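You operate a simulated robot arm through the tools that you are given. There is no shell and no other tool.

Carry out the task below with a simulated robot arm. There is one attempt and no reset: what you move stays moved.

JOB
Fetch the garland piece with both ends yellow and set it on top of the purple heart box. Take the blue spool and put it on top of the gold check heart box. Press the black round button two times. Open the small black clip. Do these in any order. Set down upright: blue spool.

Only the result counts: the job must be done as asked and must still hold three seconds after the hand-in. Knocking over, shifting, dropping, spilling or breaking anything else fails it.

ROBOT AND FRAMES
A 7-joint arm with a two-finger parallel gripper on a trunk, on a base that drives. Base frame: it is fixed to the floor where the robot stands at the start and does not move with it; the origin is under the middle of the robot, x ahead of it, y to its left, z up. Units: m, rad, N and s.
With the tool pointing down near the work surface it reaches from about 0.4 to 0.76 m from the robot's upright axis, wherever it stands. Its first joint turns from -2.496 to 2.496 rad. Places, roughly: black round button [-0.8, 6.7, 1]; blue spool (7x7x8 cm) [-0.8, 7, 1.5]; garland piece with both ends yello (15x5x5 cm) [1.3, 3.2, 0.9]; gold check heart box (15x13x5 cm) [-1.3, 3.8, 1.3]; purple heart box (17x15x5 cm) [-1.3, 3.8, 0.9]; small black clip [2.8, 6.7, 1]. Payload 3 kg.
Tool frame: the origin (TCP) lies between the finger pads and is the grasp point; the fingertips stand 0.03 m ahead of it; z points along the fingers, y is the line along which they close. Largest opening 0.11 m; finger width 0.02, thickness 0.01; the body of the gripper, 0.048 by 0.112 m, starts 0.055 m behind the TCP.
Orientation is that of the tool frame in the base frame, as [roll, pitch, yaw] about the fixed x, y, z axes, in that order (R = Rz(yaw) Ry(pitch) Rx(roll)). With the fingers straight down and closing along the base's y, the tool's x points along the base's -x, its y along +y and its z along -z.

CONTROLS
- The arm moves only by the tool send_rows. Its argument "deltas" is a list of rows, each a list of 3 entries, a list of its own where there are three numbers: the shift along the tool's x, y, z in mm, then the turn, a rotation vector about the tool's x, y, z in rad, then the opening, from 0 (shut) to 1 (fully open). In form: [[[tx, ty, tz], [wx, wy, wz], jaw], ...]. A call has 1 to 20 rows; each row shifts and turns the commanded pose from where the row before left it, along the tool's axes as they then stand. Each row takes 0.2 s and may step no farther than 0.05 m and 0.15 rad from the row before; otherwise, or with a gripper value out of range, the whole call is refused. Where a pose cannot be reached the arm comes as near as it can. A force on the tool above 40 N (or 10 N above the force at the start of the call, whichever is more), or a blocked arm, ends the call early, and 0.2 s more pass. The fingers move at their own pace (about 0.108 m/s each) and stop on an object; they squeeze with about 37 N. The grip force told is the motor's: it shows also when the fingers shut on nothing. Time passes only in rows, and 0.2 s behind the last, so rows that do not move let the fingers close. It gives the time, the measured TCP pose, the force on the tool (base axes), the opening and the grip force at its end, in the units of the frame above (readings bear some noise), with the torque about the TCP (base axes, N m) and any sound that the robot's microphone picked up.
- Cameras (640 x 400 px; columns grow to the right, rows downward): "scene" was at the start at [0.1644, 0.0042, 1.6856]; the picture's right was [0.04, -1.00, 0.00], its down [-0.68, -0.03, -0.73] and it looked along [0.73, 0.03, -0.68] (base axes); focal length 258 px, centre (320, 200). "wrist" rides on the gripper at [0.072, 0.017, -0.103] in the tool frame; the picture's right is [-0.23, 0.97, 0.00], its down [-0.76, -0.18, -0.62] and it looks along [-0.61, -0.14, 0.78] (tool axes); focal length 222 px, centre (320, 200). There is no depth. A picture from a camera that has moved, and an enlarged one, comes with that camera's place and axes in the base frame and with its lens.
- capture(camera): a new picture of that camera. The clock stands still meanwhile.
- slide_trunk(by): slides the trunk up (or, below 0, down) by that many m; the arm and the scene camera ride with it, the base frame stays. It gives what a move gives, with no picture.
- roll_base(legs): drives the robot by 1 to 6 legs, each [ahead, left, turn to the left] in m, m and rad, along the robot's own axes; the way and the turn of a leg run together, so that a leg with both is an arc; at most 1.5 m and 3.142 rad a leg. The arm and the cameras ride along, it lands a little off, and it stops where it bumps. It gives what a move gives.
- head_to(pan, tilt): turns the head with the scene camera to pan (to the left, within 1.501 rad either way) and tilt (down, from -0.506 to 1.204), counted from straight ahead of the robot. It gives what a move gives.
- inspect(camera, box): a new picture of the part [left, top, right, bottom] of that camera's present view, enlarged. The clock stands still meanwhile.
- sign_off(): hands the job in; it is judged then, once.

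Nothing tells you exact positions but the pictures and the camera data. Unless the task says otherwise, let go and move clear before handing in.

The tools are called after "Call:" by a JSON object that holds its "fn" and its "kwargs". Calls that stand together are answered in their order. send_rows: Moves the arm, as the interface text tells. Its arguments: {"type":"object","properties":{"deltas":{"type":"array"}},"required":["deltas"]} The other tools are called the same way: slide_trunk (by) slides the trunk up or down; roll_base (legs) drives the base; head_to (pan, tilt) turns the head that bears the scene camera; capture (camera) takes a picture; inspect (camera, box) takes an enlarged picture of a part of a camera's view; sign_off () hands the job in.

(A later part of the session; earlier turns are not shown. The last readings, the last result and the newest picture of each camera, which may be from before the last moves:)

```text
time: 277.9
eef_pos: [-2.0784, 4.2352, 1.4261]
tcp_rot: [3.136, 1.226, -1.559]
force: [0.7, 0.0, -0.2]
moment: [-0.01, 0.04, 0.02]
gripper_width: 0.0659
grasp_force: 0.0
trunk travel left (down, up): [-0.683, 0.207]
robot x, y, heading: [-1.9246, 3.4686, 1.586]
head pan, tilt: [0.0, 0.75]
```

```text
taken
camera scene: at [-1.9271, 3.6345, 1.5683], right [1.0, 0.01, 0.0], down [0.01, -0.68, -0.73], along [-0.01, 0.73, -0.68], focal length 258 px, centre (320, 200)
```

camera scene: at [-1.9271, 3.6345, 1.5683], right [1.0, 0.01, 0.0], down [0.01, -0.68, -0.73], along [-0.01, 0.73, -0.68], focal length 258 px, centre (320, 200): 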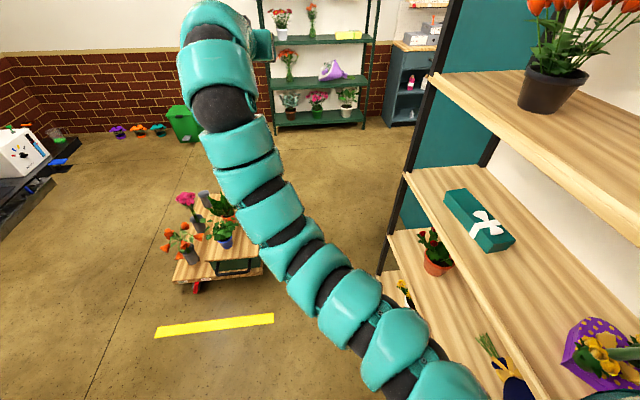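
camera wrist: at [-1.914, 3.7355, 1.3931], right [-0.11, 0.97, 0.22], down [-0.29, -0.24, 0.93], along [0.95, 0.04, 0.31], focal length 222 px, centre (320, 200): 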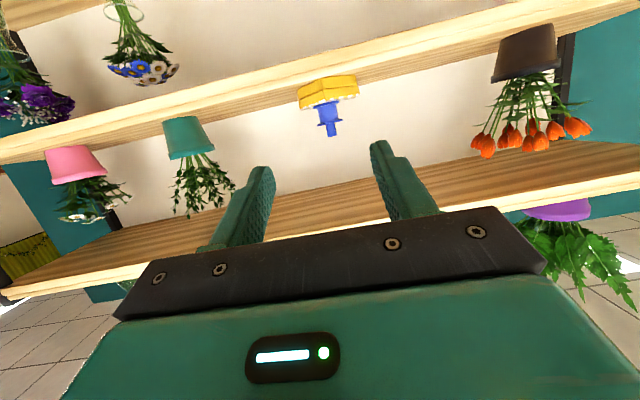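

Call:
{"fn": "roll_base", "kwargs": {"legs": [[1.0, 0, 0], [1.08, 0, 0], [0, -1.4, 0]]}}

Call:
{"fn": "roll_base", "kwargs": {"legs": [[0, 0, -1.45]]}}

Call:
{"fn": "head_to", "kwargs": {"pan": 0.2, "tilt": 0.35}}

Call:
{"fn": "capture", "kwargs": {"camera": "scene"}}

```text
time: 294.8
eef_pos: [-0.7224, 6.3442, 1.4252]
tcp_rot: [3.137, 1.226, -1.549]
force: [0.1, -0.7, -0.3]
moment: [0.02, 0.01, 0.01]
gripper_width: 0.0658
grasp_force: 0.1
trunk travel left (down, up): [-0.683, 0.207]
robot x, y, heading: [-0.5619, 5.5787, 1.601]
head pan, tilt: [0.0, 0.75]
```

```text
time: 298.8
eef_pos: [0.1747, 5.8301, 1.4253]
tcp_rot: [3.137, 1.224, -3.002]
force: [-0.1, -0.6, -0.7]
moment: [-0.01, 0.01, 0.02]
gripper_width: 0.0657
grasp_force: 0.0
trunk travel left (down, up): [-0.683, 0.207]
robot x, y, heading: [-0.5644, 5.581, 0.144]
head pan, tilt: [0.0, 0.75]
```

```text
time: 299.6
eef_pos: [0.1739, 5.8311, 1.4254]
tcp_rot: [3.139, 1.226, -3.001]
force: [-0.4, -0.2, -0.3]
moment: [0.01, -0.01, -0.04]
gripper_width: 0.0661
grasp_force: 0.1
trunk travel left (down, up): [-0.683, 0.207]
robot x, y, heading: [-0.5629, 5.5809, 0.145]
head pan, tilt: [0.201, 0.351]
```

```text
taken
camera scene: at [-0.395, 5.6259, 1.6038], right [0.34, -0.94, 0.0], down [-0.32, -0.12, -0.94], along [0.88, 0.32, -0.34], focal length 258 px, centre (320, 200)
```

scene: 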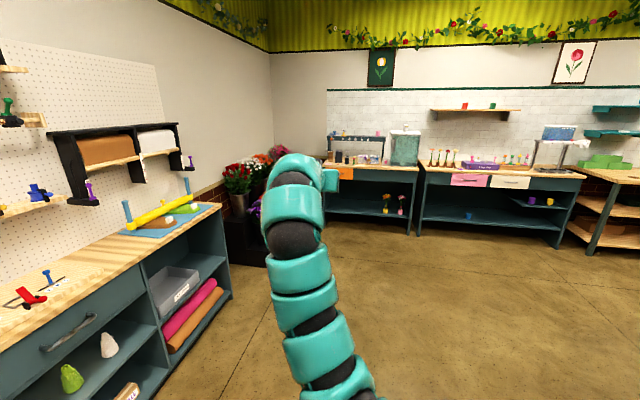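

Call:
{"fn": "inspect", "kwargs": {"camera": "scene", "box": [300, 100, 460, 200]}}

Call:
{"fn": "inspect", "kwargs": {"camera": "scene", "box": [320, 120, 400, 170]}}

```text
4.00 times, centred on (380, 150) of scene
camera zoom: at [-0.395, 5.6259, 1.6038], right [0.34, -0.94, 0.0], down [-0.32, -0.12, -0.94], along [0.88, 0.32, -0.34], focal length 1033 px, centre (80, 400)
```

zoom: 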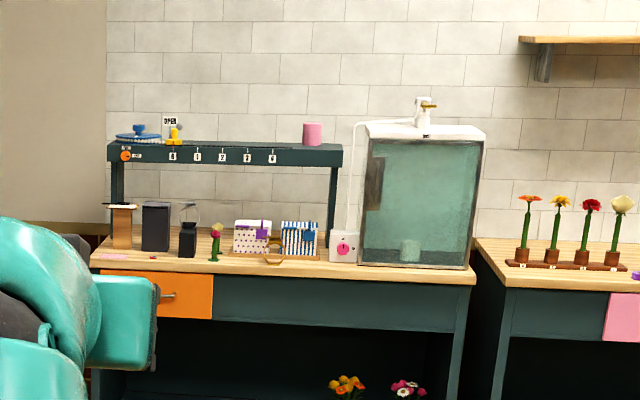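

```text
8.00 times, centred on (360, 145) of scene
camera zoom: at [-0.395, 5.6259, 1.6038], right [0.34, -0.94, 0.0], down [-0.32, -0.12, -0.94], along [0.88, 0.32, -0.34], focal length 2067 px, centre (0, 640)
```

zoom: 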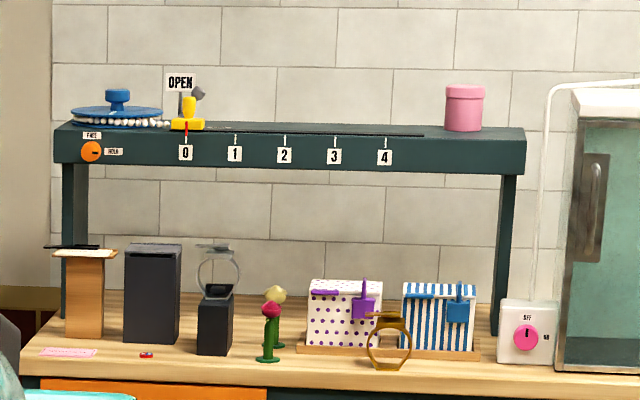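

The counter with the orange drawer holds several small holders near (2.8, 6.7); I need a closer look to identify the small black clip. Driving closer.

Call:
{"fn": "roll_base", "kwargs": {"legs": [[1.4, 0, 0]]}}

Call:
{"fn": "head_to", "kwargs": {"pan": 0.35, "tilt": 0.4}}

Call:
{"fn": "capture", "kwargs": {"camera": "scene"}}

Call:
{"fn": "inspect", "kwargs": {"camera": "scene", "box": [300, 110, 460, 210]}}

```text
time: 306.7
eef_pos: [1.5749, 6.021, 1.4255]
tcp_rot: [3.139, 1.223, -3.009]
force: [-0.1, 0.1, -0.1]
moment: [-0.01, -0.02, -0.01]
gripper_width: 0.0662
grasp_force: 0.0
trunk travel left (down, up): [-0.683, 0.207]
robot x, y, heading: [0.8339, 5.7781, 0.134]
head pan, tilt: [0.201, 0.351]
```

```text
time: 307.4
eef_pos: [1.5745, 6.0204, 1.4254]
tcp_rot: [3.138, 1.226, -3.009]
force: [-0.2, 0.0, 0.3]
moment: [0.0, -0.01, 0.01]
gripper_width: 0.0661
grasp_force: 0.1
trunk travel left (down, up): [-0.683, 0.207]
robot x, y, heading: [0.8357, 5.7775, 0.13]
head pan, tilt: [0.351, 0.4]
```

```text
taken
camera scene: at [0.9971, 5.8334, 1.5994], right [0.47, -0.88, 0.0], down [-0.34, -0.18, -0.92], along [0.81, 0.43, -0.39], focal length 258 px, centre (320, 200)
```

scene: 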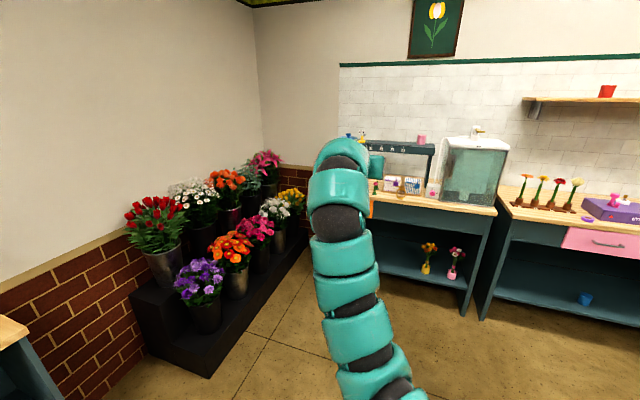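

```text
4.00 times, centred on (380, 160) of scene
camera zoom: at [0.9971, 5.8334, 1.5994], right [0.47, -0.88, 0.0], down [-0.34, -0.18, -0.92], along [0.81, 0.43, -0.39], focal length 1033 px, centre (80, 360)
```

zoom: 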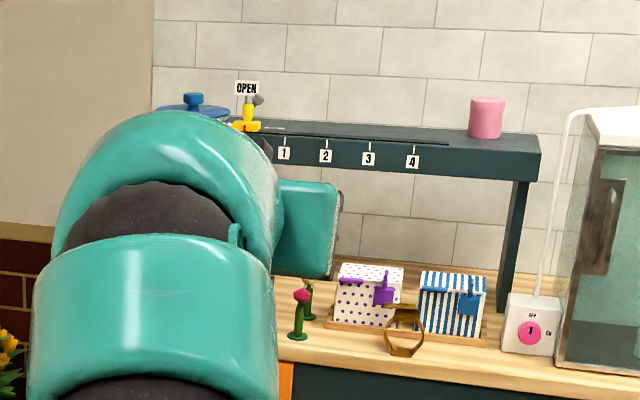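

The arm blocks the view. I'll lower the arm relative to the head, raise the trunk, and move nearer.

Call:
{"fn": "send_rows", "kwargs": {"deltas": [[[42, 0, 15.5], [0, 0, 0], 0.2], [[42, 0, 15.5], [0, 0, 0], 0], [[42, 0, 15.5], [0, 0, 0], 0], [[42, 0, 15.5], [0, 0, 0], 0], [[42, 0, 15.5], [0, 0, 0], 0], [[42, 0, 15.5], [0, 0, 0], 0], [[42, 0, 15.5], [0, 0, 0], 0], [[42, 0, 15.5], [0, 0, 0], 0]]}}

Call:
{"fn": "slide_trunk", "kwargs": {"by": 0.2}}

Call:
{"fn": "roll_base", "kwargs": {"legs": [[0.75, 0.3, 0]]}}

Call:
{"fn": "head_to", "kwargs": {"pan": 0.2, "tilt": 0.5}}

Call:
{"fn": "capture", "kwargs": {"camera": "scene"}}

Call:
{"fn": "capture", "kwargs": {"camera": "wrist"}}

```text
time: 309.2
eef_pos: [1.5768, 6.0227, 1.0674]
tcp_rot: [3.135, 1.226, -3.01]
force: [-0.4, -0.8, 0.5]
moment: [0.0, -0.02, -0.04]
gripper_width: 0.0
grasp_force: 37.1
trunk travel left (down, up): [-0.683, 0.207]
robot x, y, heading: [0.8346, 5.7769, 0.137]
head pan, tilt: [0.351, 0.4]
```

```text
time: 311.4
eef_pos: [1.5762, 6.0212, 1.2669]
tcp_rot: [3.137, 1.225, -3.01]
force: [-0.8, -0.2, 0.5]
moment: [-0.02, 0.01, -0.01]
gripper_width: 0.0
grasp_force: 36.7
trunk travel left (down, up): [-0.883, 0.007]
robot x, y, heading: [0.8364, 5.777, 0.135]
head pan, tilt: [0.351, 0.4]
```

```text
time: 315.7
eef_pos: [2.2844, 6.4248, 1.2679]
tcp_rot: [3.137, 1.226, -3.005]
force: [-0.5, -0.1, 0.6]
moment: [-0.01, 0.01, -0.01]
gripper_width: 0.0
grasp_force: 36.7
trunk travel left (down, up): [-0.883, 0.007]
robot x, y, heading: [1.5439, 6.1801, 0.135]
head pan, tilt: [0.351, 0.4]
```

```text
time: 316.4
eef_pos: [2.2838, 6.4253, 1.2675]
tcp_rot: [3.136, 1.225, -3.005]
force: [0.7, 0.7, 0.8]
moment: [-0.03, 0.0, 0.01]
gripper_width: 0.0
grasp_force: 36.7
trunk travel left (down, up): [-0.883, 0.007]
robot x, y, heading: [1.5428, 6.1786, 0.14]
head pan, tilt: [0.201, 0.499]
```

```text
taken
camera scene: at [1.7097, 6.221, 1.7903], right [0.33, -0.94, 0.0], down [-0.45, -0.16, -0.88], along [0.83, 0.29, -0.48], focal length 258 px, centre (320, 200)
```

scene: 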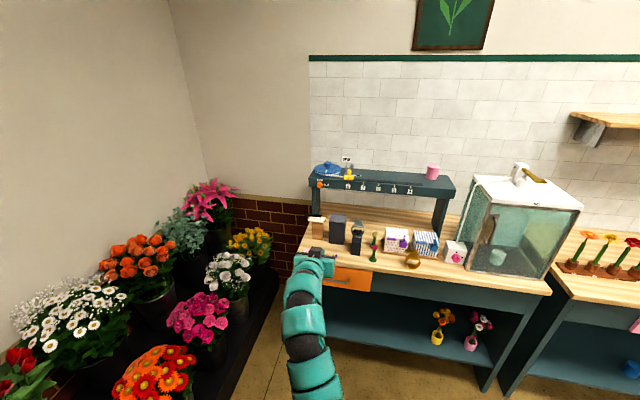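

```text
taken
camera wrist: at [2.1613, 6.4248, 1.2348], right [-0.06, 0.97, 0.22], down [-0.3, -0.22, 0.93], along [0.95, -0.01, 0.31], focal length 222 px, centre (320, 200)
```

wrist: 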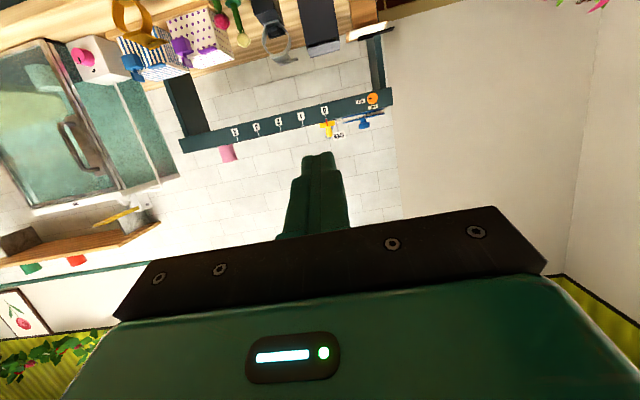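

Call:
{"fn": "inspect", "kwargs": {"camera": "scene", "box": [300, 160, 420, 280]}}

Call:
{"fn": "inspect", "kwargs": {"camera": "scene", "box": [300, 205, 380, 265]}}

Call:
{"fn": "inspect", "kwargs": {"camera": "wrist", "box": [180, 0, 400, 120]}}

```text
3.33 times, centred on (360, 220) of scene
camera zoom: at [1.7097, 6.221, 1.7903], right [0.33, -0.94, 0.0], down [-0.45, -0.16, -0.88], along [0.83, 0.29, -0.48], focal length 861 px, centre (187, 133)
```

zoom: 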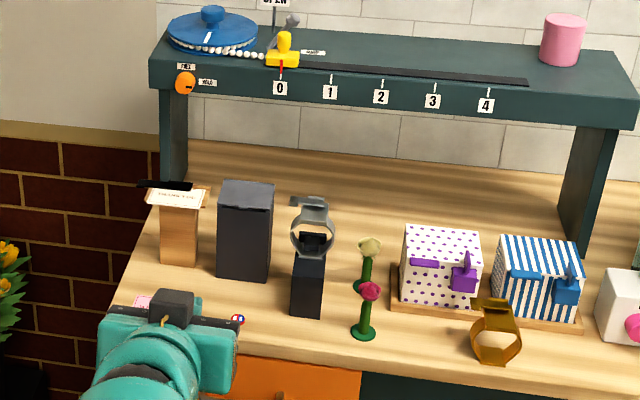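

```text
6.67 times, centred on (340, 235) of scene
camera zoom: at [1.7097, 6.221, 1.7903], right [0.33, -0.94, 0.0], down [-0.45, -0.16, -0.88], along [0.83, 0.29, -0.48], focal length 1722 px, centre (187, -33)
```

zoom: 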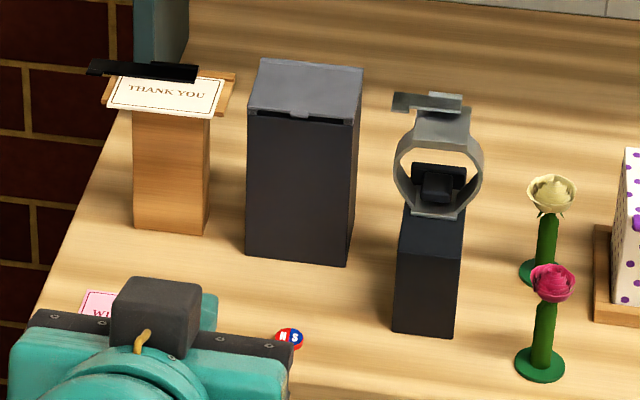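

```text
2.91 times, centred on (290, 60) of wrist
camera zoom: at [2.1613, 6.4248, 1.2348], right [-0.06, 0.97, 0.22], down [-0.3, -0.22, 0.93], along [0.95, -0.01, 0.31], focal length 646 px, centre (407, 607)
```

zoom: 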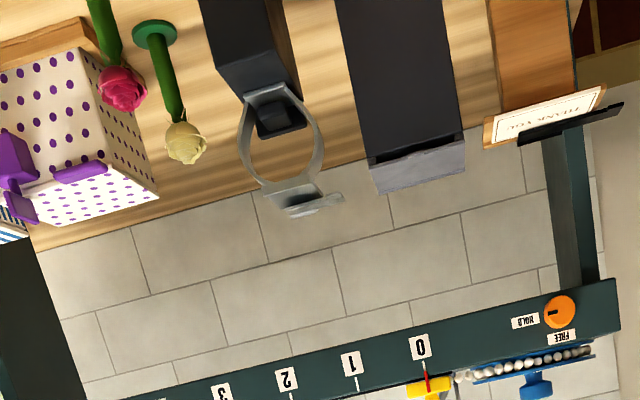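

The small black clip is the black bar holding the "THANK YOU" card on the wooden stand; it spans about (2.804, 6.693) to (2.824, 6.607) at z≈1.05. I'll bring the tool to a downward pose for a close wrist-camera look at its mechanism.

Call:
{"fn": "send_rows", "kwargs": {"deltas": [[[17, 0, -46], [0, 0, 0], 0], [[17, 0, -46], [0, 0, 0], 0], [[0, 0, 0], [0, 0.136, 0], 0], [[0, 0, 0], [0, 0.136, 0], 0], [[0, 0, 0], [0, 0.136, 0], 0], [[0, 0, 0], [0, 0.136, 0], 0], [[0, 0, 0], [0, 0.136, 0], 0], [[0, 0, 0], [0, 0.136, 0], 0], [[0, 0, 0], [0, 0.136, 0], 0], [[0, 0, 0], [0, 0.136, 0], 0], [[0, 0, 0], [0, 0.136, 0], 0], [[0, 0, 0], [0, 0, 0], 0]]}}

Call:
{"fn": "roll_base", "kwargs": {"legs": [[0.3, 0.15, 0]]}}

Call:
{"fn": "capture", "kwargs": {"camera": "wrist"}}

Call:
{"fn": "capture", "kwargs": {"camera": "scene"}}

```text
time: 319.0
eef_pos: [2.19, 6.4086, 1.2652]
tcp_rot: [3.139, -0.001, -3.003]
force: [1.1, -1.1, -0.7]
moment: [0.04, 0.02, -0.02]
gripper_width: 0.0002
grasp_force: 37.4
trunk travel left (down, up): [-0.883, 0.007]
robot x, y, heading: [1.5436, 6.1778, 0.14]
head pan, tilt: [0.201, 0.499]
```

```text
time: 321.2
eef_pos: [2.4635, 6.6007, 1.2663]
tcp_rot: [3.141, 0.001, -3.004]
force: [0.2, 0.5, 0.0]
moment: [0.01, 0.02, 0.01]
gripper_width: 0.0
grasp_force: 37.0
trunk travel left (down, up): [-0.883, 0.007]
robot x, y, heading: [1.8171, 6.367, 0.14]
head pan, tilt: [0.201, 0.499]
```

```text
taken
camera wrist: at [2.3891, 6.6064, 1.3698], right [0.09, 1.0, 0.0], down [0.78, -0.07, 0.62], along [0.62, -0.06, -0.78], focal length 222 px, centre (320, 200)
```

wrist: 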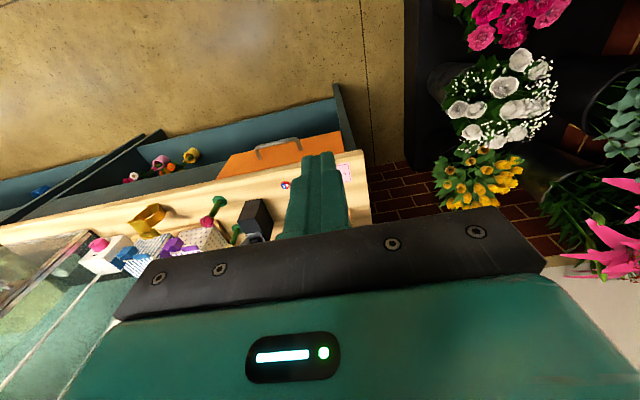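

```text
taken
camera scene: at [1.9857, 6.4106, 1.7901], right [0.33, -0.94, 0.0], down [-0.45, -0.16, -0.88], along [0.83, 0.29, -0.48], focal length 258 px, centre (320, 200)
```

scene: 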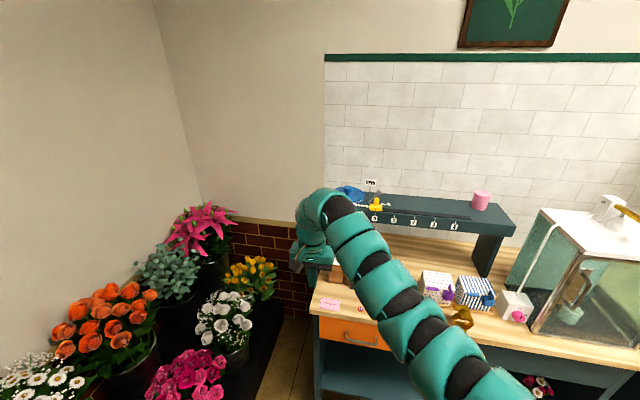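

The closed fingers hide the clip; I'll move over it and open the jaw so the wrist camera can see between the fingers.

Call:
{"fn": "roll_base", "kwargs": {"legs": [[0.25, 0.03, 0]]}}

Call:
{"fn": "send_rows", "kwargs": {"deltas": [[[0, 0, 0], [0, 0, 0], 1], [[0, 0, 0], [0, 0, 0], 1], [[0, 0, 0], [0, 0, 0], 1]]}}

Call:
{"fn": "capture", "kwargs": {"camera": "wrist"}}

Call:
{"fn": "capture", "kwargs": {"camera": "scene"}}

```text
time: 323.0
eef_pos: [2.7088, 6.6627, 1.266]
tcp_rot: [3.14, 0.0, -3.005]
force: [0.0, 0.7, -0.3]
moment: [-0.03, -0.03, -0.01]
gripper_width: 0.0
grasp_force: 36.8
trunk travel left (down, up): [-0.883, 0.007]
robot x, y, heading: [2.0647, 6.4342, 0.139]
head pan, tilt: [0.201, 0.499]
```

```text
time: 323.8
eef_pos: [2.7068, 6.6634, 1.2662]
tcp_rot: [3.139, 0.002, -3.004]
force: [0.2, -0.6, -0.4]
moment: [0.0, 0.0, 0.0]
gripper_width: 0.1104
grasp_force: 0.1
trunk travel left (down, up): [-0.883, 0.007]
robot x, y, heading: [2.06, 6.4317, 0.139]
head pan, tilt: [0.201, 0.499]
```

```text
taken
camera wrist: at [2.6329, 6.6694, 1.3703], right [0.09, 1.0, 0.0], down [0.78, -0.07, 0.62], along [0.62, -0.06, -0.78], focal length 222 px, centre (320, 200)
```

wrist: 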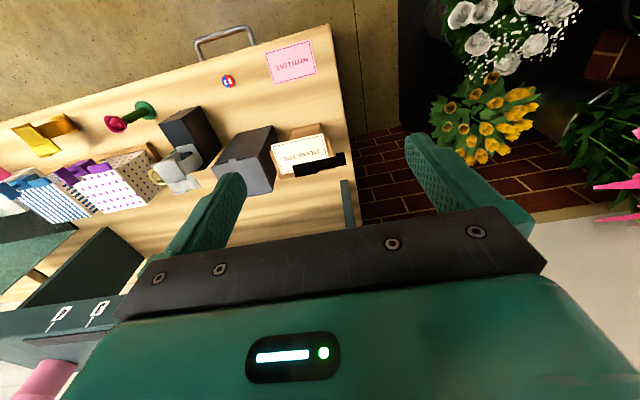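

```text
taken
camera scene: at [2.229, 6.4737, 1.7903], right [0.33, -0.94, 0.0], down [-0.45, -0.16, -0.88], along [0.83, 0.29, -0.48], focal length 258 px, centre (320, 200)
```

scene: 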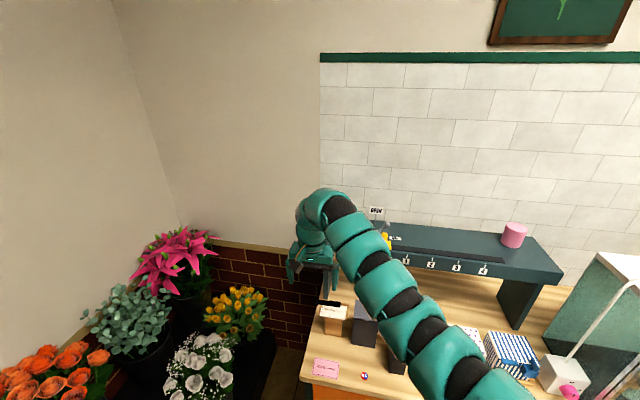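

Call:
{"fn": "inspect", "kwargs": {"camera": "wrist", "box": [250, 110, 370, 190]}}

Call:
{"fn": "inspect", "kwargs": {"camera": "scene", "box": [290, 280, 400, 380]}}

```text
5.00 times, centred on (310, 150) of wrist
camera zoom: at [2.6329, 6.6694, 1.3703], right [0.09, 1.0, 0.0], down [0.78, -0.07, 0.62], along [0.62, -0.06, -0.78], focal length 1111 px, centre (370, 450)
```

zoom: 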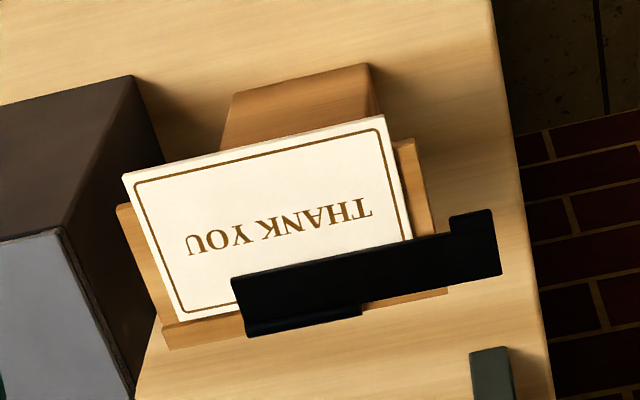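

```text
4.00 times, centred on (345, 330) of scene
camera zoom: at [2.229, 6.4737, 1.7903], right [0.33, -0.94, 0.0], down [-0.45, -0.16, -0.88], along [0.83, 0.29, -0.48], focal length 1033 px, centre (220, -320)
```

zoom: 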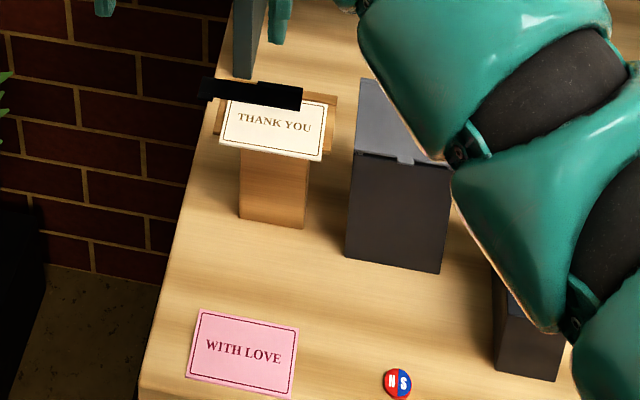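

The clip is a black bar with a base block at the right-rear and a tab at its overhanging left end. I'll back off and take a low frontal view to understand how it hinges.

Call:
{"fn": "roll_base", "kwargs": {"legs": [[-0.35, 0, 0]]}}

Call:
{"fn": "send_rows", "kwargs": {"deltas": [[[-10, 0, 15], [0, -0.14, 0], 1], [[-10, 0, 15], [0, -0.14, 0], 1], [[-10, 0, 15], [0, -0.14, 0], 1], [[-10, 0, 15], [0, -0.14, 0], 1], [[-5, 0, 20], [0, -0.14, 0], 1], [[0, 0, 25], [0, -0.14, 0], 1], [[0, 0, 25], [0, -0.14, 0], 1], [[0, 0, 20], [0, -0.14, 0], 1], [[0, 0, 15], [0, -0.14, 0], 1], [[0, 0, 0], [0, 0, 0], 1]]}}

Call:
{"fn": "capture", "kwargs": {"camera": "wrist"}}

```text
time: 326.1
eef_pos: [2.362, 6.6178, 1.2673]
tcp_rot: [3.141, 0.002, -3.002]
force: [0.4, 0.9, 0.1]
moment: [-0.02, -0.01, 0.0]
gripper_width: 0.1099
grasp_force: 0.1
trunk travel left (down, up): [-0.883, 0.007]
robot x, y, heading: [1.7181, 6.3818, 0.14]
head pan, tilt: [0.201, 0.499]
```

```text
time: 328.3
eef_pos: [2.4913, 6.6354, 1.1497]
tcp_rot: [3.133, 1.261, -3.008]
force: [-0.2, 1.0, -0.6]
moment: [0.03, 0.02, 0.02]
gripper_width: 0.1099
grasp_force: 0.0
trunk travel left (down, up): [-0.883, 0.007]
robot x, y, heading: [1.7173, 6.387, 0.14]
head pan, tilt: [0.201, 0.499]
```

```text
taken
camera wrist: at [2.3694, 6.635, 1.1119], right [-0.07, 0.97, 0.22], down [-0.33, -0.23, 0.91], along [0.94, -0.01, 0.34], focal length 222 px, centre (320, 200)
```

wrist: 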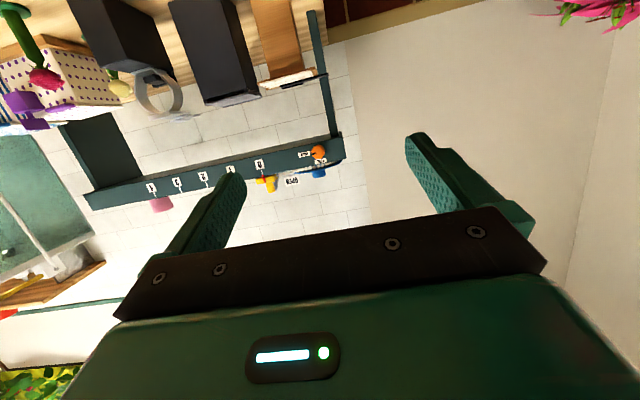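

Call:
{"fn": "inspect", "kwargs": {"camera": "wrist", "box": [230, 40, 350, 120]}}

Call:
{"fn": "inspect", "kwargs": {"camera": "wrist", "box": [250, 60, 340, 110]}}

```text
5.00 times, centred on (290, 80) of wrist
camera zoom: at [2.3694, 6.635, 1.1119], right [-0.07, 0.97, 0.22], down [-0.33, -0.23, 0.91], along [0.94, -0.01, 0.34], focal length 1111 px, centre (470, 800)
```

zoom: 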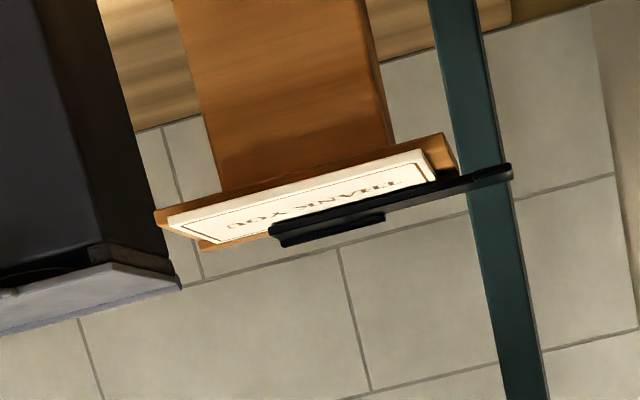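

```text
7.11 times, centred on (295, 85) of wrist
camera zoom: at [2.3694, 6.635, 1.1119], right [-0.07, 0.97, 0.22], down [-0.33, -0.23, 0.91], along [0.94, -0.01, 0.34], focal length 1580 px, centre (498, 1018)
```

zoom: 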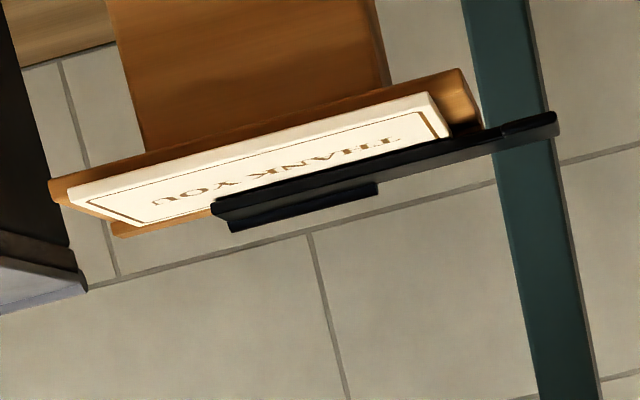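

The clip is a flat bar with a lever tab overhanging the left end of the board (tab ≈ x 2.795–2.818, y 6.679–6.693, underside z≈1.047). I'll try lifting the tab from below with a single finger; first positioning low and in front of it.

Call:
{"fn": "send_rows", "kwargs": {"deltas": [[[0, 0, 0], [0, 0.04, 0], 0.4545], [[38.4, 0, 14], [0, 0, 0], 0.4545], [[38.4, 0, 14], [0, 0, 0], 0.4545], [[38.4, 0, 14], [0, 0, 0], 0.4545], [[0, 0, 0], [0, 0, 0], 0.4545]]}}

Call:
{"fn": "roll_base", "kwargs": {"legs": [[0, 0.039, 0], [0.2, 0, 0]]}}

Call:
{"fn": "capture", "kwargs": {"camera": "wrist"}}

Call:
{"fn": "capture", "kwargs": {"camera": "scene"}}

```text
time: 329.5
eef_pos: [2.4925, 6.6341, 1.0264]
tcp_rot: [3.133, 1.222, -3.009]
force: [0.8, -0.4, 0.2]
moment: [-0.04, -0.01, 0.04]
gripper_width: 0.0502
grasp_force: 0.1
trunk travel left (down, up): [-0.883, 0.007]
robot x, y, heading: [1.7171, 6.3826, 0.136]
head pan, tilt: [0.201, 0.499]
```

```text
time: 331.6
eef_pos: [2.6871, 6.7011, 1.0253]
tcp_rot: [3.134, 1.221, -3.009]
force: [0.1, 0.3, -0.6]
moment: [0.05, 0.0, -0.01]
gripper_width: 0.0501
grasp_force: 0.1
trunk travel left (down, up): [-0.883, 0.007]
robot x, y, heading: [1.9095, 6.4514, 0.143]
head pan, tilt: [0.201, 0.499]
```

```text
taken
camera wrist: at [2.5639, 6.7008, 0.9931], right [-0.06, 0.97, 0.22], down [-0.3, -0.22, 0.93], along [0.95, -0.01, 0.3], focal length 222 px, centre (320, 200)
```

wrist: 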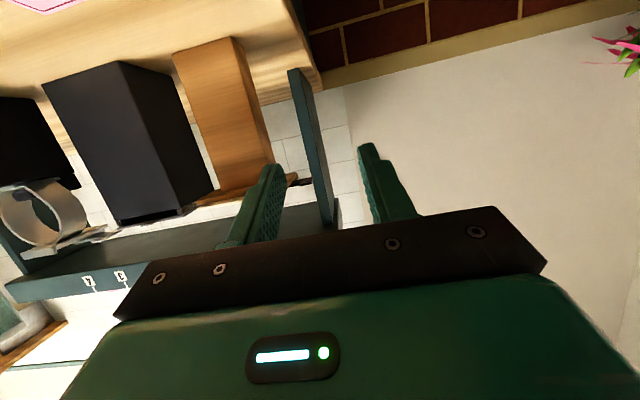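

```text
taken
camera scene: at [2.0805, 6.493, 1.7901], right [0.33, -0.94, 0.0], down [-0.45, -0.16, -0.88], along [0.83, 0.29, -0.48], focal length 258 px, centre (320, 200)
```

scene: 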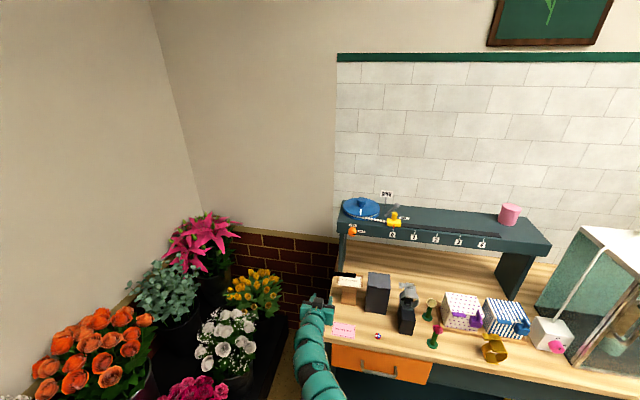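

Call:
{"fn": "inspect", "kwargs": {"camera": "wrist", "box": [200, 140, 360, 230]}}

Call:
{"fn": "inspect", "kwargs": {"camera": "scene", "box": [290, 250, 410, 340]}}

```text
4.00 times, centred on (280, 185) of wrist
camera zoom: at [2.5639, 6.7008, 0.9931], right [-0.06, 0.97, 0.22], down [-0.3, -0.22, 0.93], along [0.95, -0.01, 0.3], focal length 888 px, centre (480, 260)
```

zoom: 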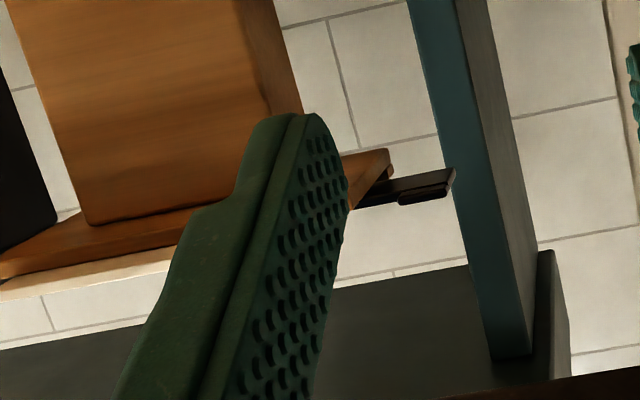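

```text
4.44 times, centred on (350, 295) of scene
camera zoom: at [2.0805, 6.493, 1.7901], right [0.33, -0.94, 0.0], down [-0.45, -0.16, -0.88], along [0.83, 0.29, -0.48], focal length 1148 px, centre (187, -222)
```

zoom: 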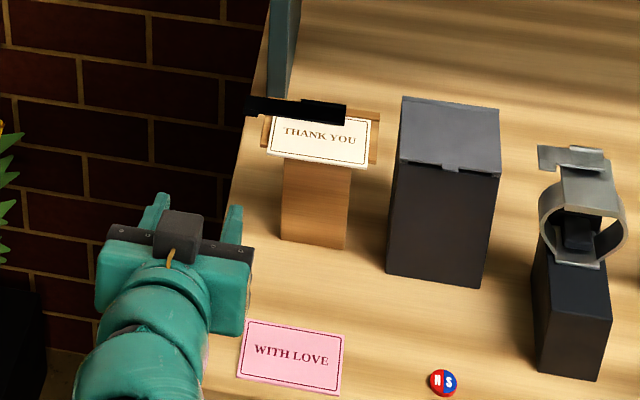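

The right finger is in line with the tab (centre y≈6.687, underside z≈1.043), about 1.2 cm lower. Sliding forward under it.

Call:
{"fn": "send_rows", "kwargs": {"deltas": [[[-10.3, 0, 28.2], [0, 0, 0], 0.4545], [[-10.3, 0, 28.2], [0, 0, 0], 0.4545], [[-8.5, 0, 23.5], [0, 0, 0], 0.4545], [[0, 0, 0], [0, 0, 0], 0.4545]]}}

Call:
{"fn": "capture", "kwargs": {"camera": "wrist"}}

Call:
{"fn": "inspect", "kwargs": {"camera": "wrist", "box": [200, 120, 360, 230]}}

Call:
{"fn": "inspect", "kwargs": {"camera": "scene", "box": [300, 250, 400, 320]}}

```text
time: 332.6
eef_pos: [2.7369, 6.7072, 1.0282]
tcp_rot: [3.135, 1.22, -3.008]
force: [0.5, 0.4, -0.2]
moment: [0.01, -0.02, -0.01]
gripper_width: 0.0499
grasp_force: 0.1
out of reach, approached as far as the arm can: row 2, 3
trunk travel left (down, up): [-0.883, 0.007]
robot x, y, heading: [1.9128, 6.4508, 0.139]
head pan, tilt: [0.201, 0.499]
```

```text
taken
camera wrist: at [2.6129, 6.7071, 0.9959], right [-0.06, 0.97, 0.22], down [-0.3, -0.22, 0.93], along [0.95, -0.01, 0.3], focal length 222 px, centre (320, 200)
```

wrist: 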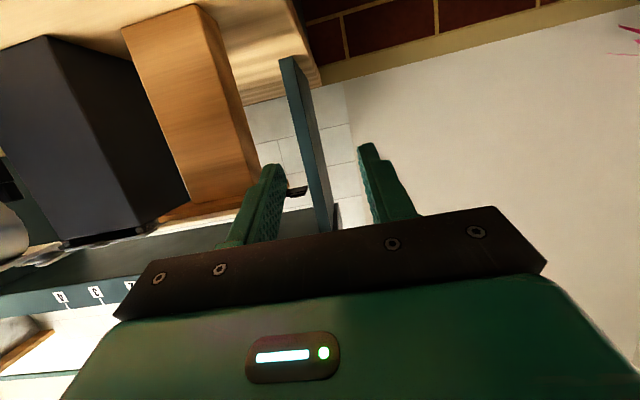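

```text
3.64 times, centred on (280, 175) of wrist
camera zoom: at [2.6129, 6.7071, 0.9959], right [-0.06, 0.97, 0.22], down [-0.3, -0.22, 0.93], along [0.95, -0.01, 0.3], focal length 808 px, centre (466, 291)
```

zoom: 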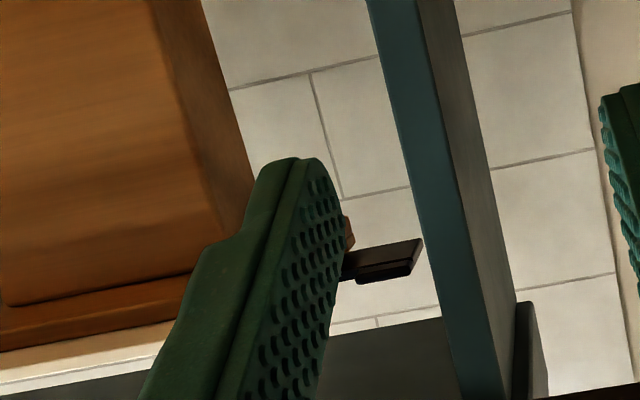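

```text
5.71 times, centred on (350, 285) of scene
camera zoom: at [2.0798, 6.493, 1.7901], right [0.33, -0.94, 0.0], down [-0.45, -0.16, -0.88], along [0.83, 0.29, -0.48], focal length 1476 px, centre (149, -286)
```

zoom: 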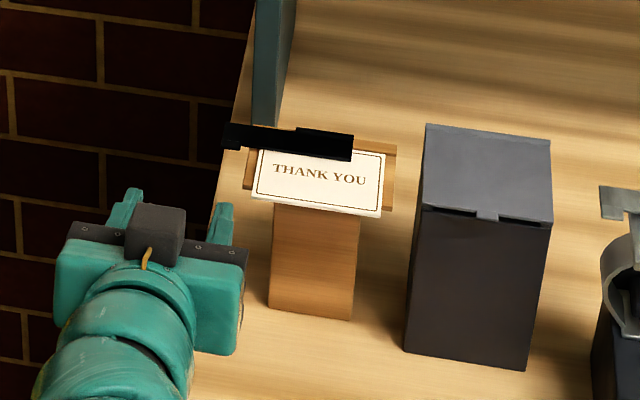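

The arm is at full reach, so I'll roll the base forward 4 cm to bring the finger beneath the tab.

Call:
{"fn": "roll_base", "kwargs": {"legs": [[0.042, 0, 0]]}}

Call:
{"fn": "capture", "kwargs": {"camera": "wrist"}}

Call:
{"fn": "inspect", "kwargs": {"camera": "wrist", "box": [200, 120, 360, 230]}}

Call:
{"fn": "inspect", "kwargs": {"camera": "scene", "box": [300, 250, 400, 320]}}

```text
time: 333.5
eef_pos: [2.7797, 6.7146, 1.0262]
tcp_rot: [3.135, 1.219, -3.006]
force: [0.2, -0.9, -0.6]
moment: [-0.02, 0.01, 0.02]
gripper_width: 0.05
grasp_force: 0.1
trunk travel left (down, up): [-0.883, 0.007]
robot x, y, heading: [1.9568, 6.4528, 0.14]
head pan, tilt: [0.201, 0.499]
```

```text
taken
camera wrist: at [2.6562, 6.713, 0.9947], right [-0.06, 0.97, 0.21], down [-0.29, -0.22, 0.93], along [0.95, -0.01, 0.3], focal length 222 px, centre (320, 200)
```

wrist: 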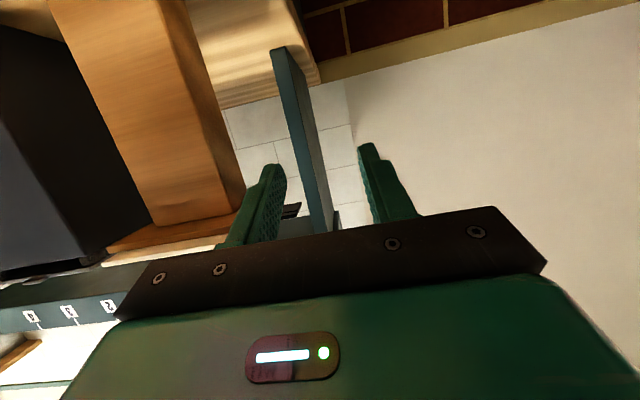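

```text
3.64 times, centred on (280, 175) of wrist
camera zoom: at [2.6562, 6.713, 0.9947], right [-0.06, 0.97, 0.21], down [-0.29, -0.22, 0.93], along [0.95, -0.01, 0.3], focal length 808 px, centre (466, 291)
```

zoom: 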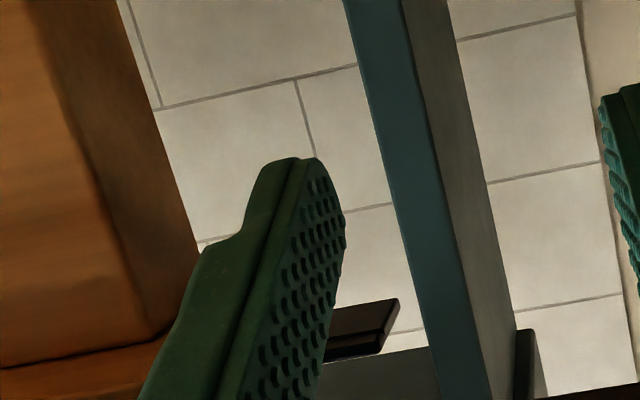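

```text
5.71 times, centred on (350, 285) of scene
camera zoom: at [2.1243, 6.4992, 1.7899], right [0.33, -0.94, 0.0], down [-0.45, -0.16, -0.88], along [0.83, 0.29, -0.48], focal length 1476 px, centre (149, -286)
```

zoom: 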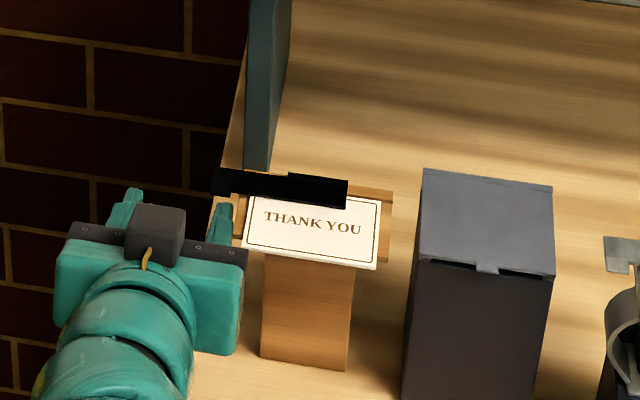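

The finger is beneath the tab. Raising slowly, watching the force.

Call:
{"fn": "send_rows", "kwargs": {"deltas": [[[-7.5, 0, -2.7], [0, 0, 0], 0.4545], [[0, 0, 0], [0, 0, 0], 0.4545]]}}

Call:
{"fn": "send_rows", "kwargs": {"deltas": [[[-2.8, 0, -1.0], [0, 0, 0], 0.4545], [[0, 0, 0], [0, 0, 0], 0.4545]]}}

Call:
{"fn": "send_rows", "kwargs": {"deltas": [[[-2.8, 0, -1.0], [0, 0, 0], 0.4545], [[0, 0, 0], [0, 0, 0], 0.4545]]}}

```text
time: 334.1
eef_pos: [2.7784, 6.7139, 1.0364]
tcp_rot: [3.137, 1.22, -3.006]
force: [0.3, -0.5, -0.4]
moment: [-0.01, -0.01, -0.02]
gripper_width: 0.0505
grasp_force: 0.0
trunk travel left (down, up): [-0.883, 0.007]
robot x, y, heading: [1.9568, 6.4556, 0.141]
head pan, tilt: [0.201, 0.499]
```

```text
time: 334.7
eef_pos: [2.7781, 6.7134, 1.0401]
tcp_rot: [3.134, 1.224, -3.006]
force: [0.5, 0.3, -0.1]
moment: [0.01, 0.01, -0.05]
gripper_width: 0.0499
grasp_force: 0.1
trunk travel left (down, up): [-0.883, 0.007]
robot x, y, heading: [1.9555, 6.4553, 0.139]
head pan, tilt: [0.201, 0.499]
```

```text
time: 335.3
eef_pos: [2.7782, 6.7126, 1.0412]
tcp_rot: [3.136, 1.221, -3.005]
force: [-0.3, 1.1, 1.0]
moment: [0.02, -0.03, 0.02]
gripper_width: 0.0502
grasp_force: 0.1
trunk travel left (down, up): [-0.883, 0.007]
robot x, y, heading: [1.9559, 6.4595, 0.138]
head pan, tilt: [0.201, 0.499]
```

Call:
{"fn": "inspect", "kwargs": {"camera": "scene", "box": [300, 250, 400, 320]}}

Call:
{"fn": "inspect", "kwargs": {"camera": "wrist", "box": [200, 140, 360, 250]}}

```text
5.71 times, centred on (350, 285) of scene
camera zoom: at [2.1212, 6.4988, 1.7903], right [0.33, -0.94, 0.0], down [-0.45, -0.16, -0.88], along [0.83, 0.29, -0.48], focal length 1476 px, centre (149, -286)
```

zoom: 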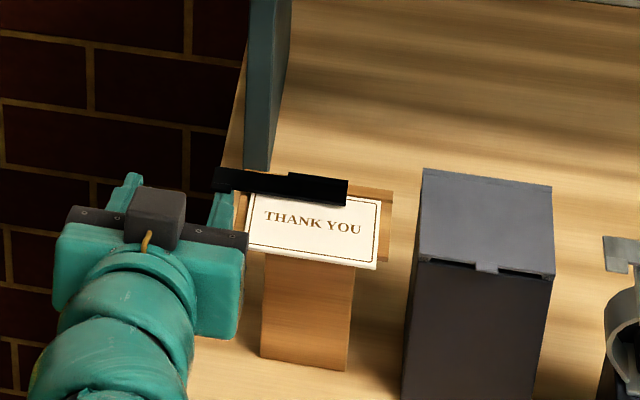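

```text
3.64 times, centred on (280, 195) of wrist
camera zoom: at [2.6545, 6.7127, 1.0102], right [-0.06, 0.97, 0.21], down [-0.3, -0.22, 0.93], along [0.95, -0.01, 0.3], focal length 808 px, centre (466, 218)
```

zoom: 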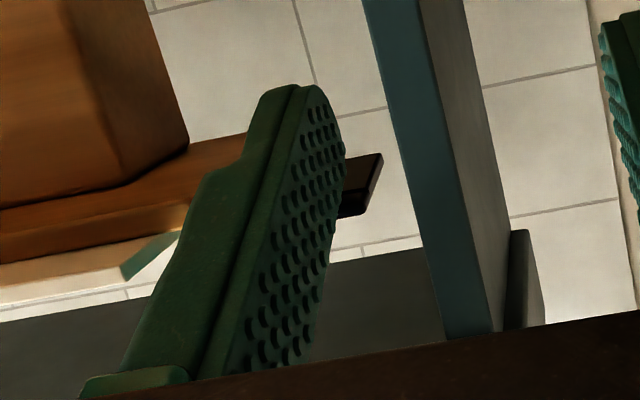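

Contact seems just beginning (about 1 N). Continuing upward in small steps.

Call:
{"fn": "send_rows", "kwargs": {"deltas": [[[-2.8, 0, -1.0], [0, 0, 0], 0.4545], [[0, 0, 0], [0, 0, 0], 0.4545]]}}

Call:
{"fn": "send_rows", "kwargs": {"deltas": [[[-2.8, 0, -1.0], [0, 0, 0], 0.4545], [[0, 0, 0], [0, 0, 0], 0.4545]]}}

Call:
{"fn": "send_rows", "kwargs": {"deltas": [[[-2.8, 0, -1.0], [0, 0, 0], 0.4545], [[0, 0, 0], [0, 0, 0], 0.4545]]}}

Call:
{"fn": "inspect", "kwargs": {"camera": "scene", "box": [300, 250, 400, 320]}}

```text
time: 335.9
eef_pos: [2.7786, 6.7126, 1.0445]
tcp_rot: [3.136, 1.22, -3.009]
force: [-0.6, -0.2, -0.3]
moment: [0.04, 0.01, 0.05]
gripper_width: 0.0499
grasp_force: 0.0
trunk travel left (down, up): [-0.883, 0.007]
robot x, y, heading: [1.9515, 6.4551, 0.137]
head pan, tilt: [0.201, 0.499]
```

```text
time: 336.5
eef_pos: [2.7777, 6.7126, 1.0469]
tcp_rot: [3.136, 1.221, -3.007]
force: [0.0, 0.3, -0.6]
moment: [0.0, 0.0, -0.01]
gripper_width: 0.05
grasp_force: 0.1
trunk travel left (down, up): [-0.883, 0.007]
robot x, y, heading: [1.9541, 6.4573, 0.138]
head pan, tilt: [0.201, 0.499]
```

```text
time: 337.1
eef_pos: [2.7778, 6.7131, 1.051]
tcp_rot: [3.137, 1.222, -3.007]
force: [-1.3, 0.6, 1.0]
moment: [0.02, 0.0, 0.01]
gripper_width: 0.0504
grasp_force: 0.0
trunk travel left (down, up): [-0.883, 0.007]
robot x, y, heading: [1.9548, 6.4573, 0.136]
head pan, tilt: [0.201, 0.499]
```

```text
5.71 times, centred on (350, 285) of scene
camera zoom: at [2.1212, 6.4988, 1.7902], right [0.33, -0.94, 0.0], down [-0.45, -0.16, -0.88], along [0.83, 0.29, -0.48], focal length 1476 px, centre (149, -286)
```

zoom: 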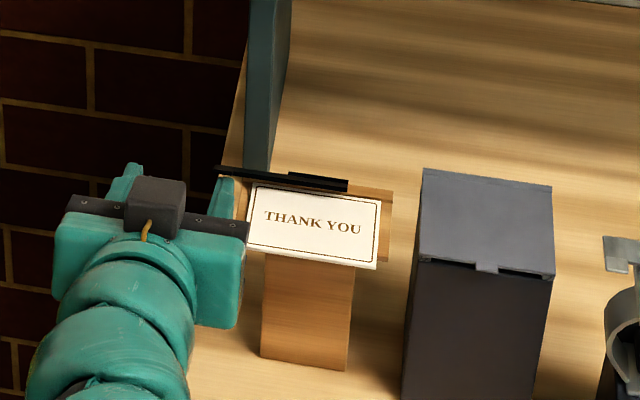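

The bar is pivoting open about its rear edge, with the card uncovered. Continuing: raise another centimetre, then push it back with a small base advance.

Call:
{"fn": "send_rows", "kwargs": {"deltas": [[[-4.7, 0, -1.7], [0, 0, 0], 0.4545], [[-4.7, 0, -1.7], [0, 0, 0], 0.4545], [[0, 0, 0], [0, 0, 0], 0.4545]]}}

Call:
{"fn": "inspect", "kwargs": {"camera": "scene", "box": [300, 250, 400, 320]}}

Call:
{"fn": "inspect", "kwargs": {"camera": "wrist", "box": [200, 140, 360, 250]}}

```text
time: 337.9
eef_pos: [2.7791, 6.7135, 1.0609]
tcp_rot: [3.136, 1.22, -3.007]
force: [-0.9, 1.0, 0.0]
moment: [0.02, -0.03, 0.01]
gripper_width: 0.05
grasp_force: 0.0
trunk travel left (down, up): [-0.883, 0.007]
robot x, y, heading: [1.9546, 6.4596, 0.137]
head pan, tilt: [0.201, 0.499]
```

```text
5.71 times, centred on (350, 285) of scene
camera zoom: at [2.1211, 6.4988, 1.7902], right [0.33, -0.94, 0.0], down [-0.45, -0.16, -0.88], along [0.83, 0.29, -0.48], focal length 1476 px, centre (149, -286)
```

zoom: 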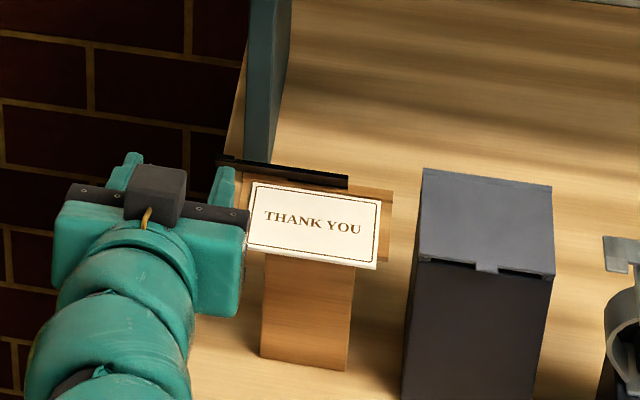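

```text
3.64 times, centred on (280, 195) of wrist
camera zoom: at [2.6547, 6.7129, 1.0286], right [-0.06, 0.97, 0.22], down [-0.3, -0.22, 0.93], along [0.95, -0.01, 0.3], focal length 808 px, centre (466, 218)
```

zoom: 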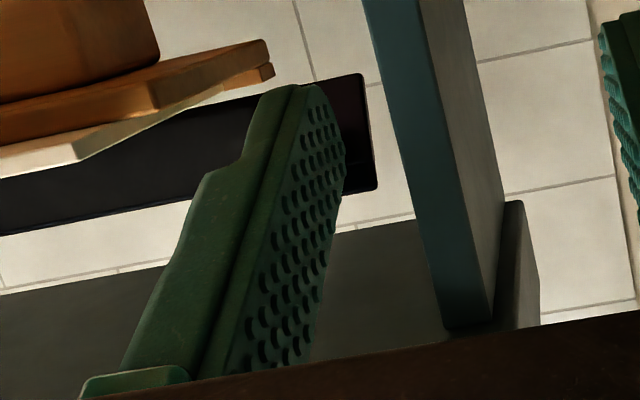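

The bar is now nearly vertical. Pushing it back past vertical so it stays open.

Call:
{"fn": "send_rows", "kwargs": {"deltas": [[[-1.9, 0, 4.5], [0, 0, 0], 0.4545], [[-1.9, 0, 4.5], [0, 0, 0], 0.4545], [[0, 0, 0], [0, 0, 0], 0.4545]]}}

Call:
{"fn": "inspect", "kwargs": {"camera": "scene", "box": [300, 250, 400, 320]}}

```text
time: 338.7
eef_pos: [2.7872, 6.714, 1.0617]
tcp_rot: [3.136, 1.222, -3.006]
force: [-0.5, 0.4, -1.0]
moment: [0.01, 0.01, -0.02]
gripper_width: 0.0503
grasp_force: 0.2
trunk travel left (down, up): [-0.883, 0.007]
robot x, y, heading: [1.9549, 6.4574, 0.138]
head pan, tilt: [0.201, 0.499]
```

```text
5.71 times, centred on (350, 285) of scene
camera zoom: at [2.121, 6.4987, 1.7902], right [0.33, -0.94, 0.0], down [-0.45, -0.16, -0.88], along [0.83, 0.29, -0.48], focal length 1476 px, centre (149, -286)
```

zoom: 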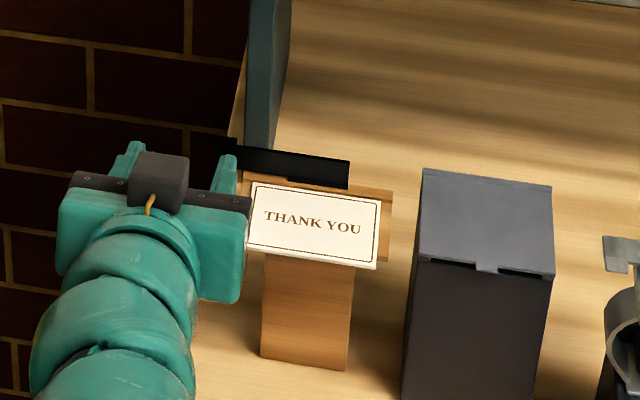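

The bar has swung past vertical. Nudging slightly further to make sure it's fully open, watching for a stop.

Call:
{"fn": "send_rows", "kwargs": {"deltas": [[[-1.9, 0, 4.5], [0, 0, 0], 0.4545], [[-1.9, 0, 4.5], [0, 0, 0], 0.4545], [[0, 0, 0], [0, 0, 0], 0.4545]]}}

Call:
{"fn": "inspect", "kwargs": {"camera": "scene", "box": [300, 250, 400, 320]}}

Call:
{"fn": "inspect", "kwargs": {"camera": "wrist", "box": [200, 140, 360, 250]}}

```text
time: 339.5
eef_pos: [2.7935, 6.7155, 1.0646]
tcp_rot: [3.134, 1.222, -3.006]
force: [-27.3, -5.0, -2.4]
moment: [-0.06, 0.52, -0.87]
gripper_width: 0.0507
grasp_force: 0.6
trunk travel left (down, up): [-0.883, 0.007]
robot x, y, heading: [1.9562, 6.4573, 0.135]
head pan, tilt: [0.201, 0.499]
```

```text
5.71 times, centred on (350, 285) of scene
camera zoom: at [2.1162, 6.4979, 1.7906], right [0.33, -0.94, 0.0], down [-0.45, -0.16, -0.88], along [0.83, 0.29, -0.48], focal length 1476 px, centre (149, -286)
```

zoom: 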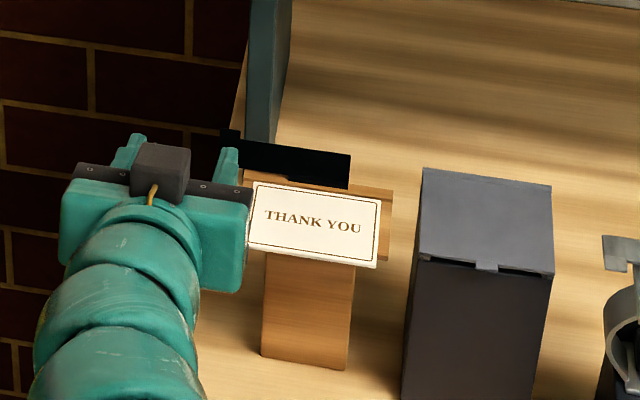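

```text
3.64 times, centred on (280, 195) of wrist
camera zoom: at [2.6695, 6.7153, 1.0305], right [-0.06, 0.97, 0.22], down [-0.3, -0.22, 0.93], along [0.95, -0.01, 0.3], focal length 808 px, centre (466, 218)
```

zoom: 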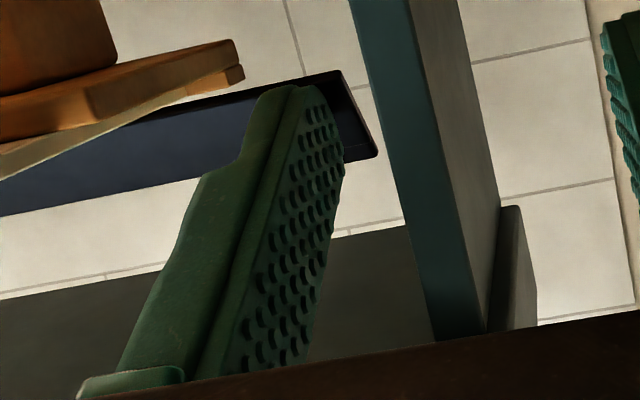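

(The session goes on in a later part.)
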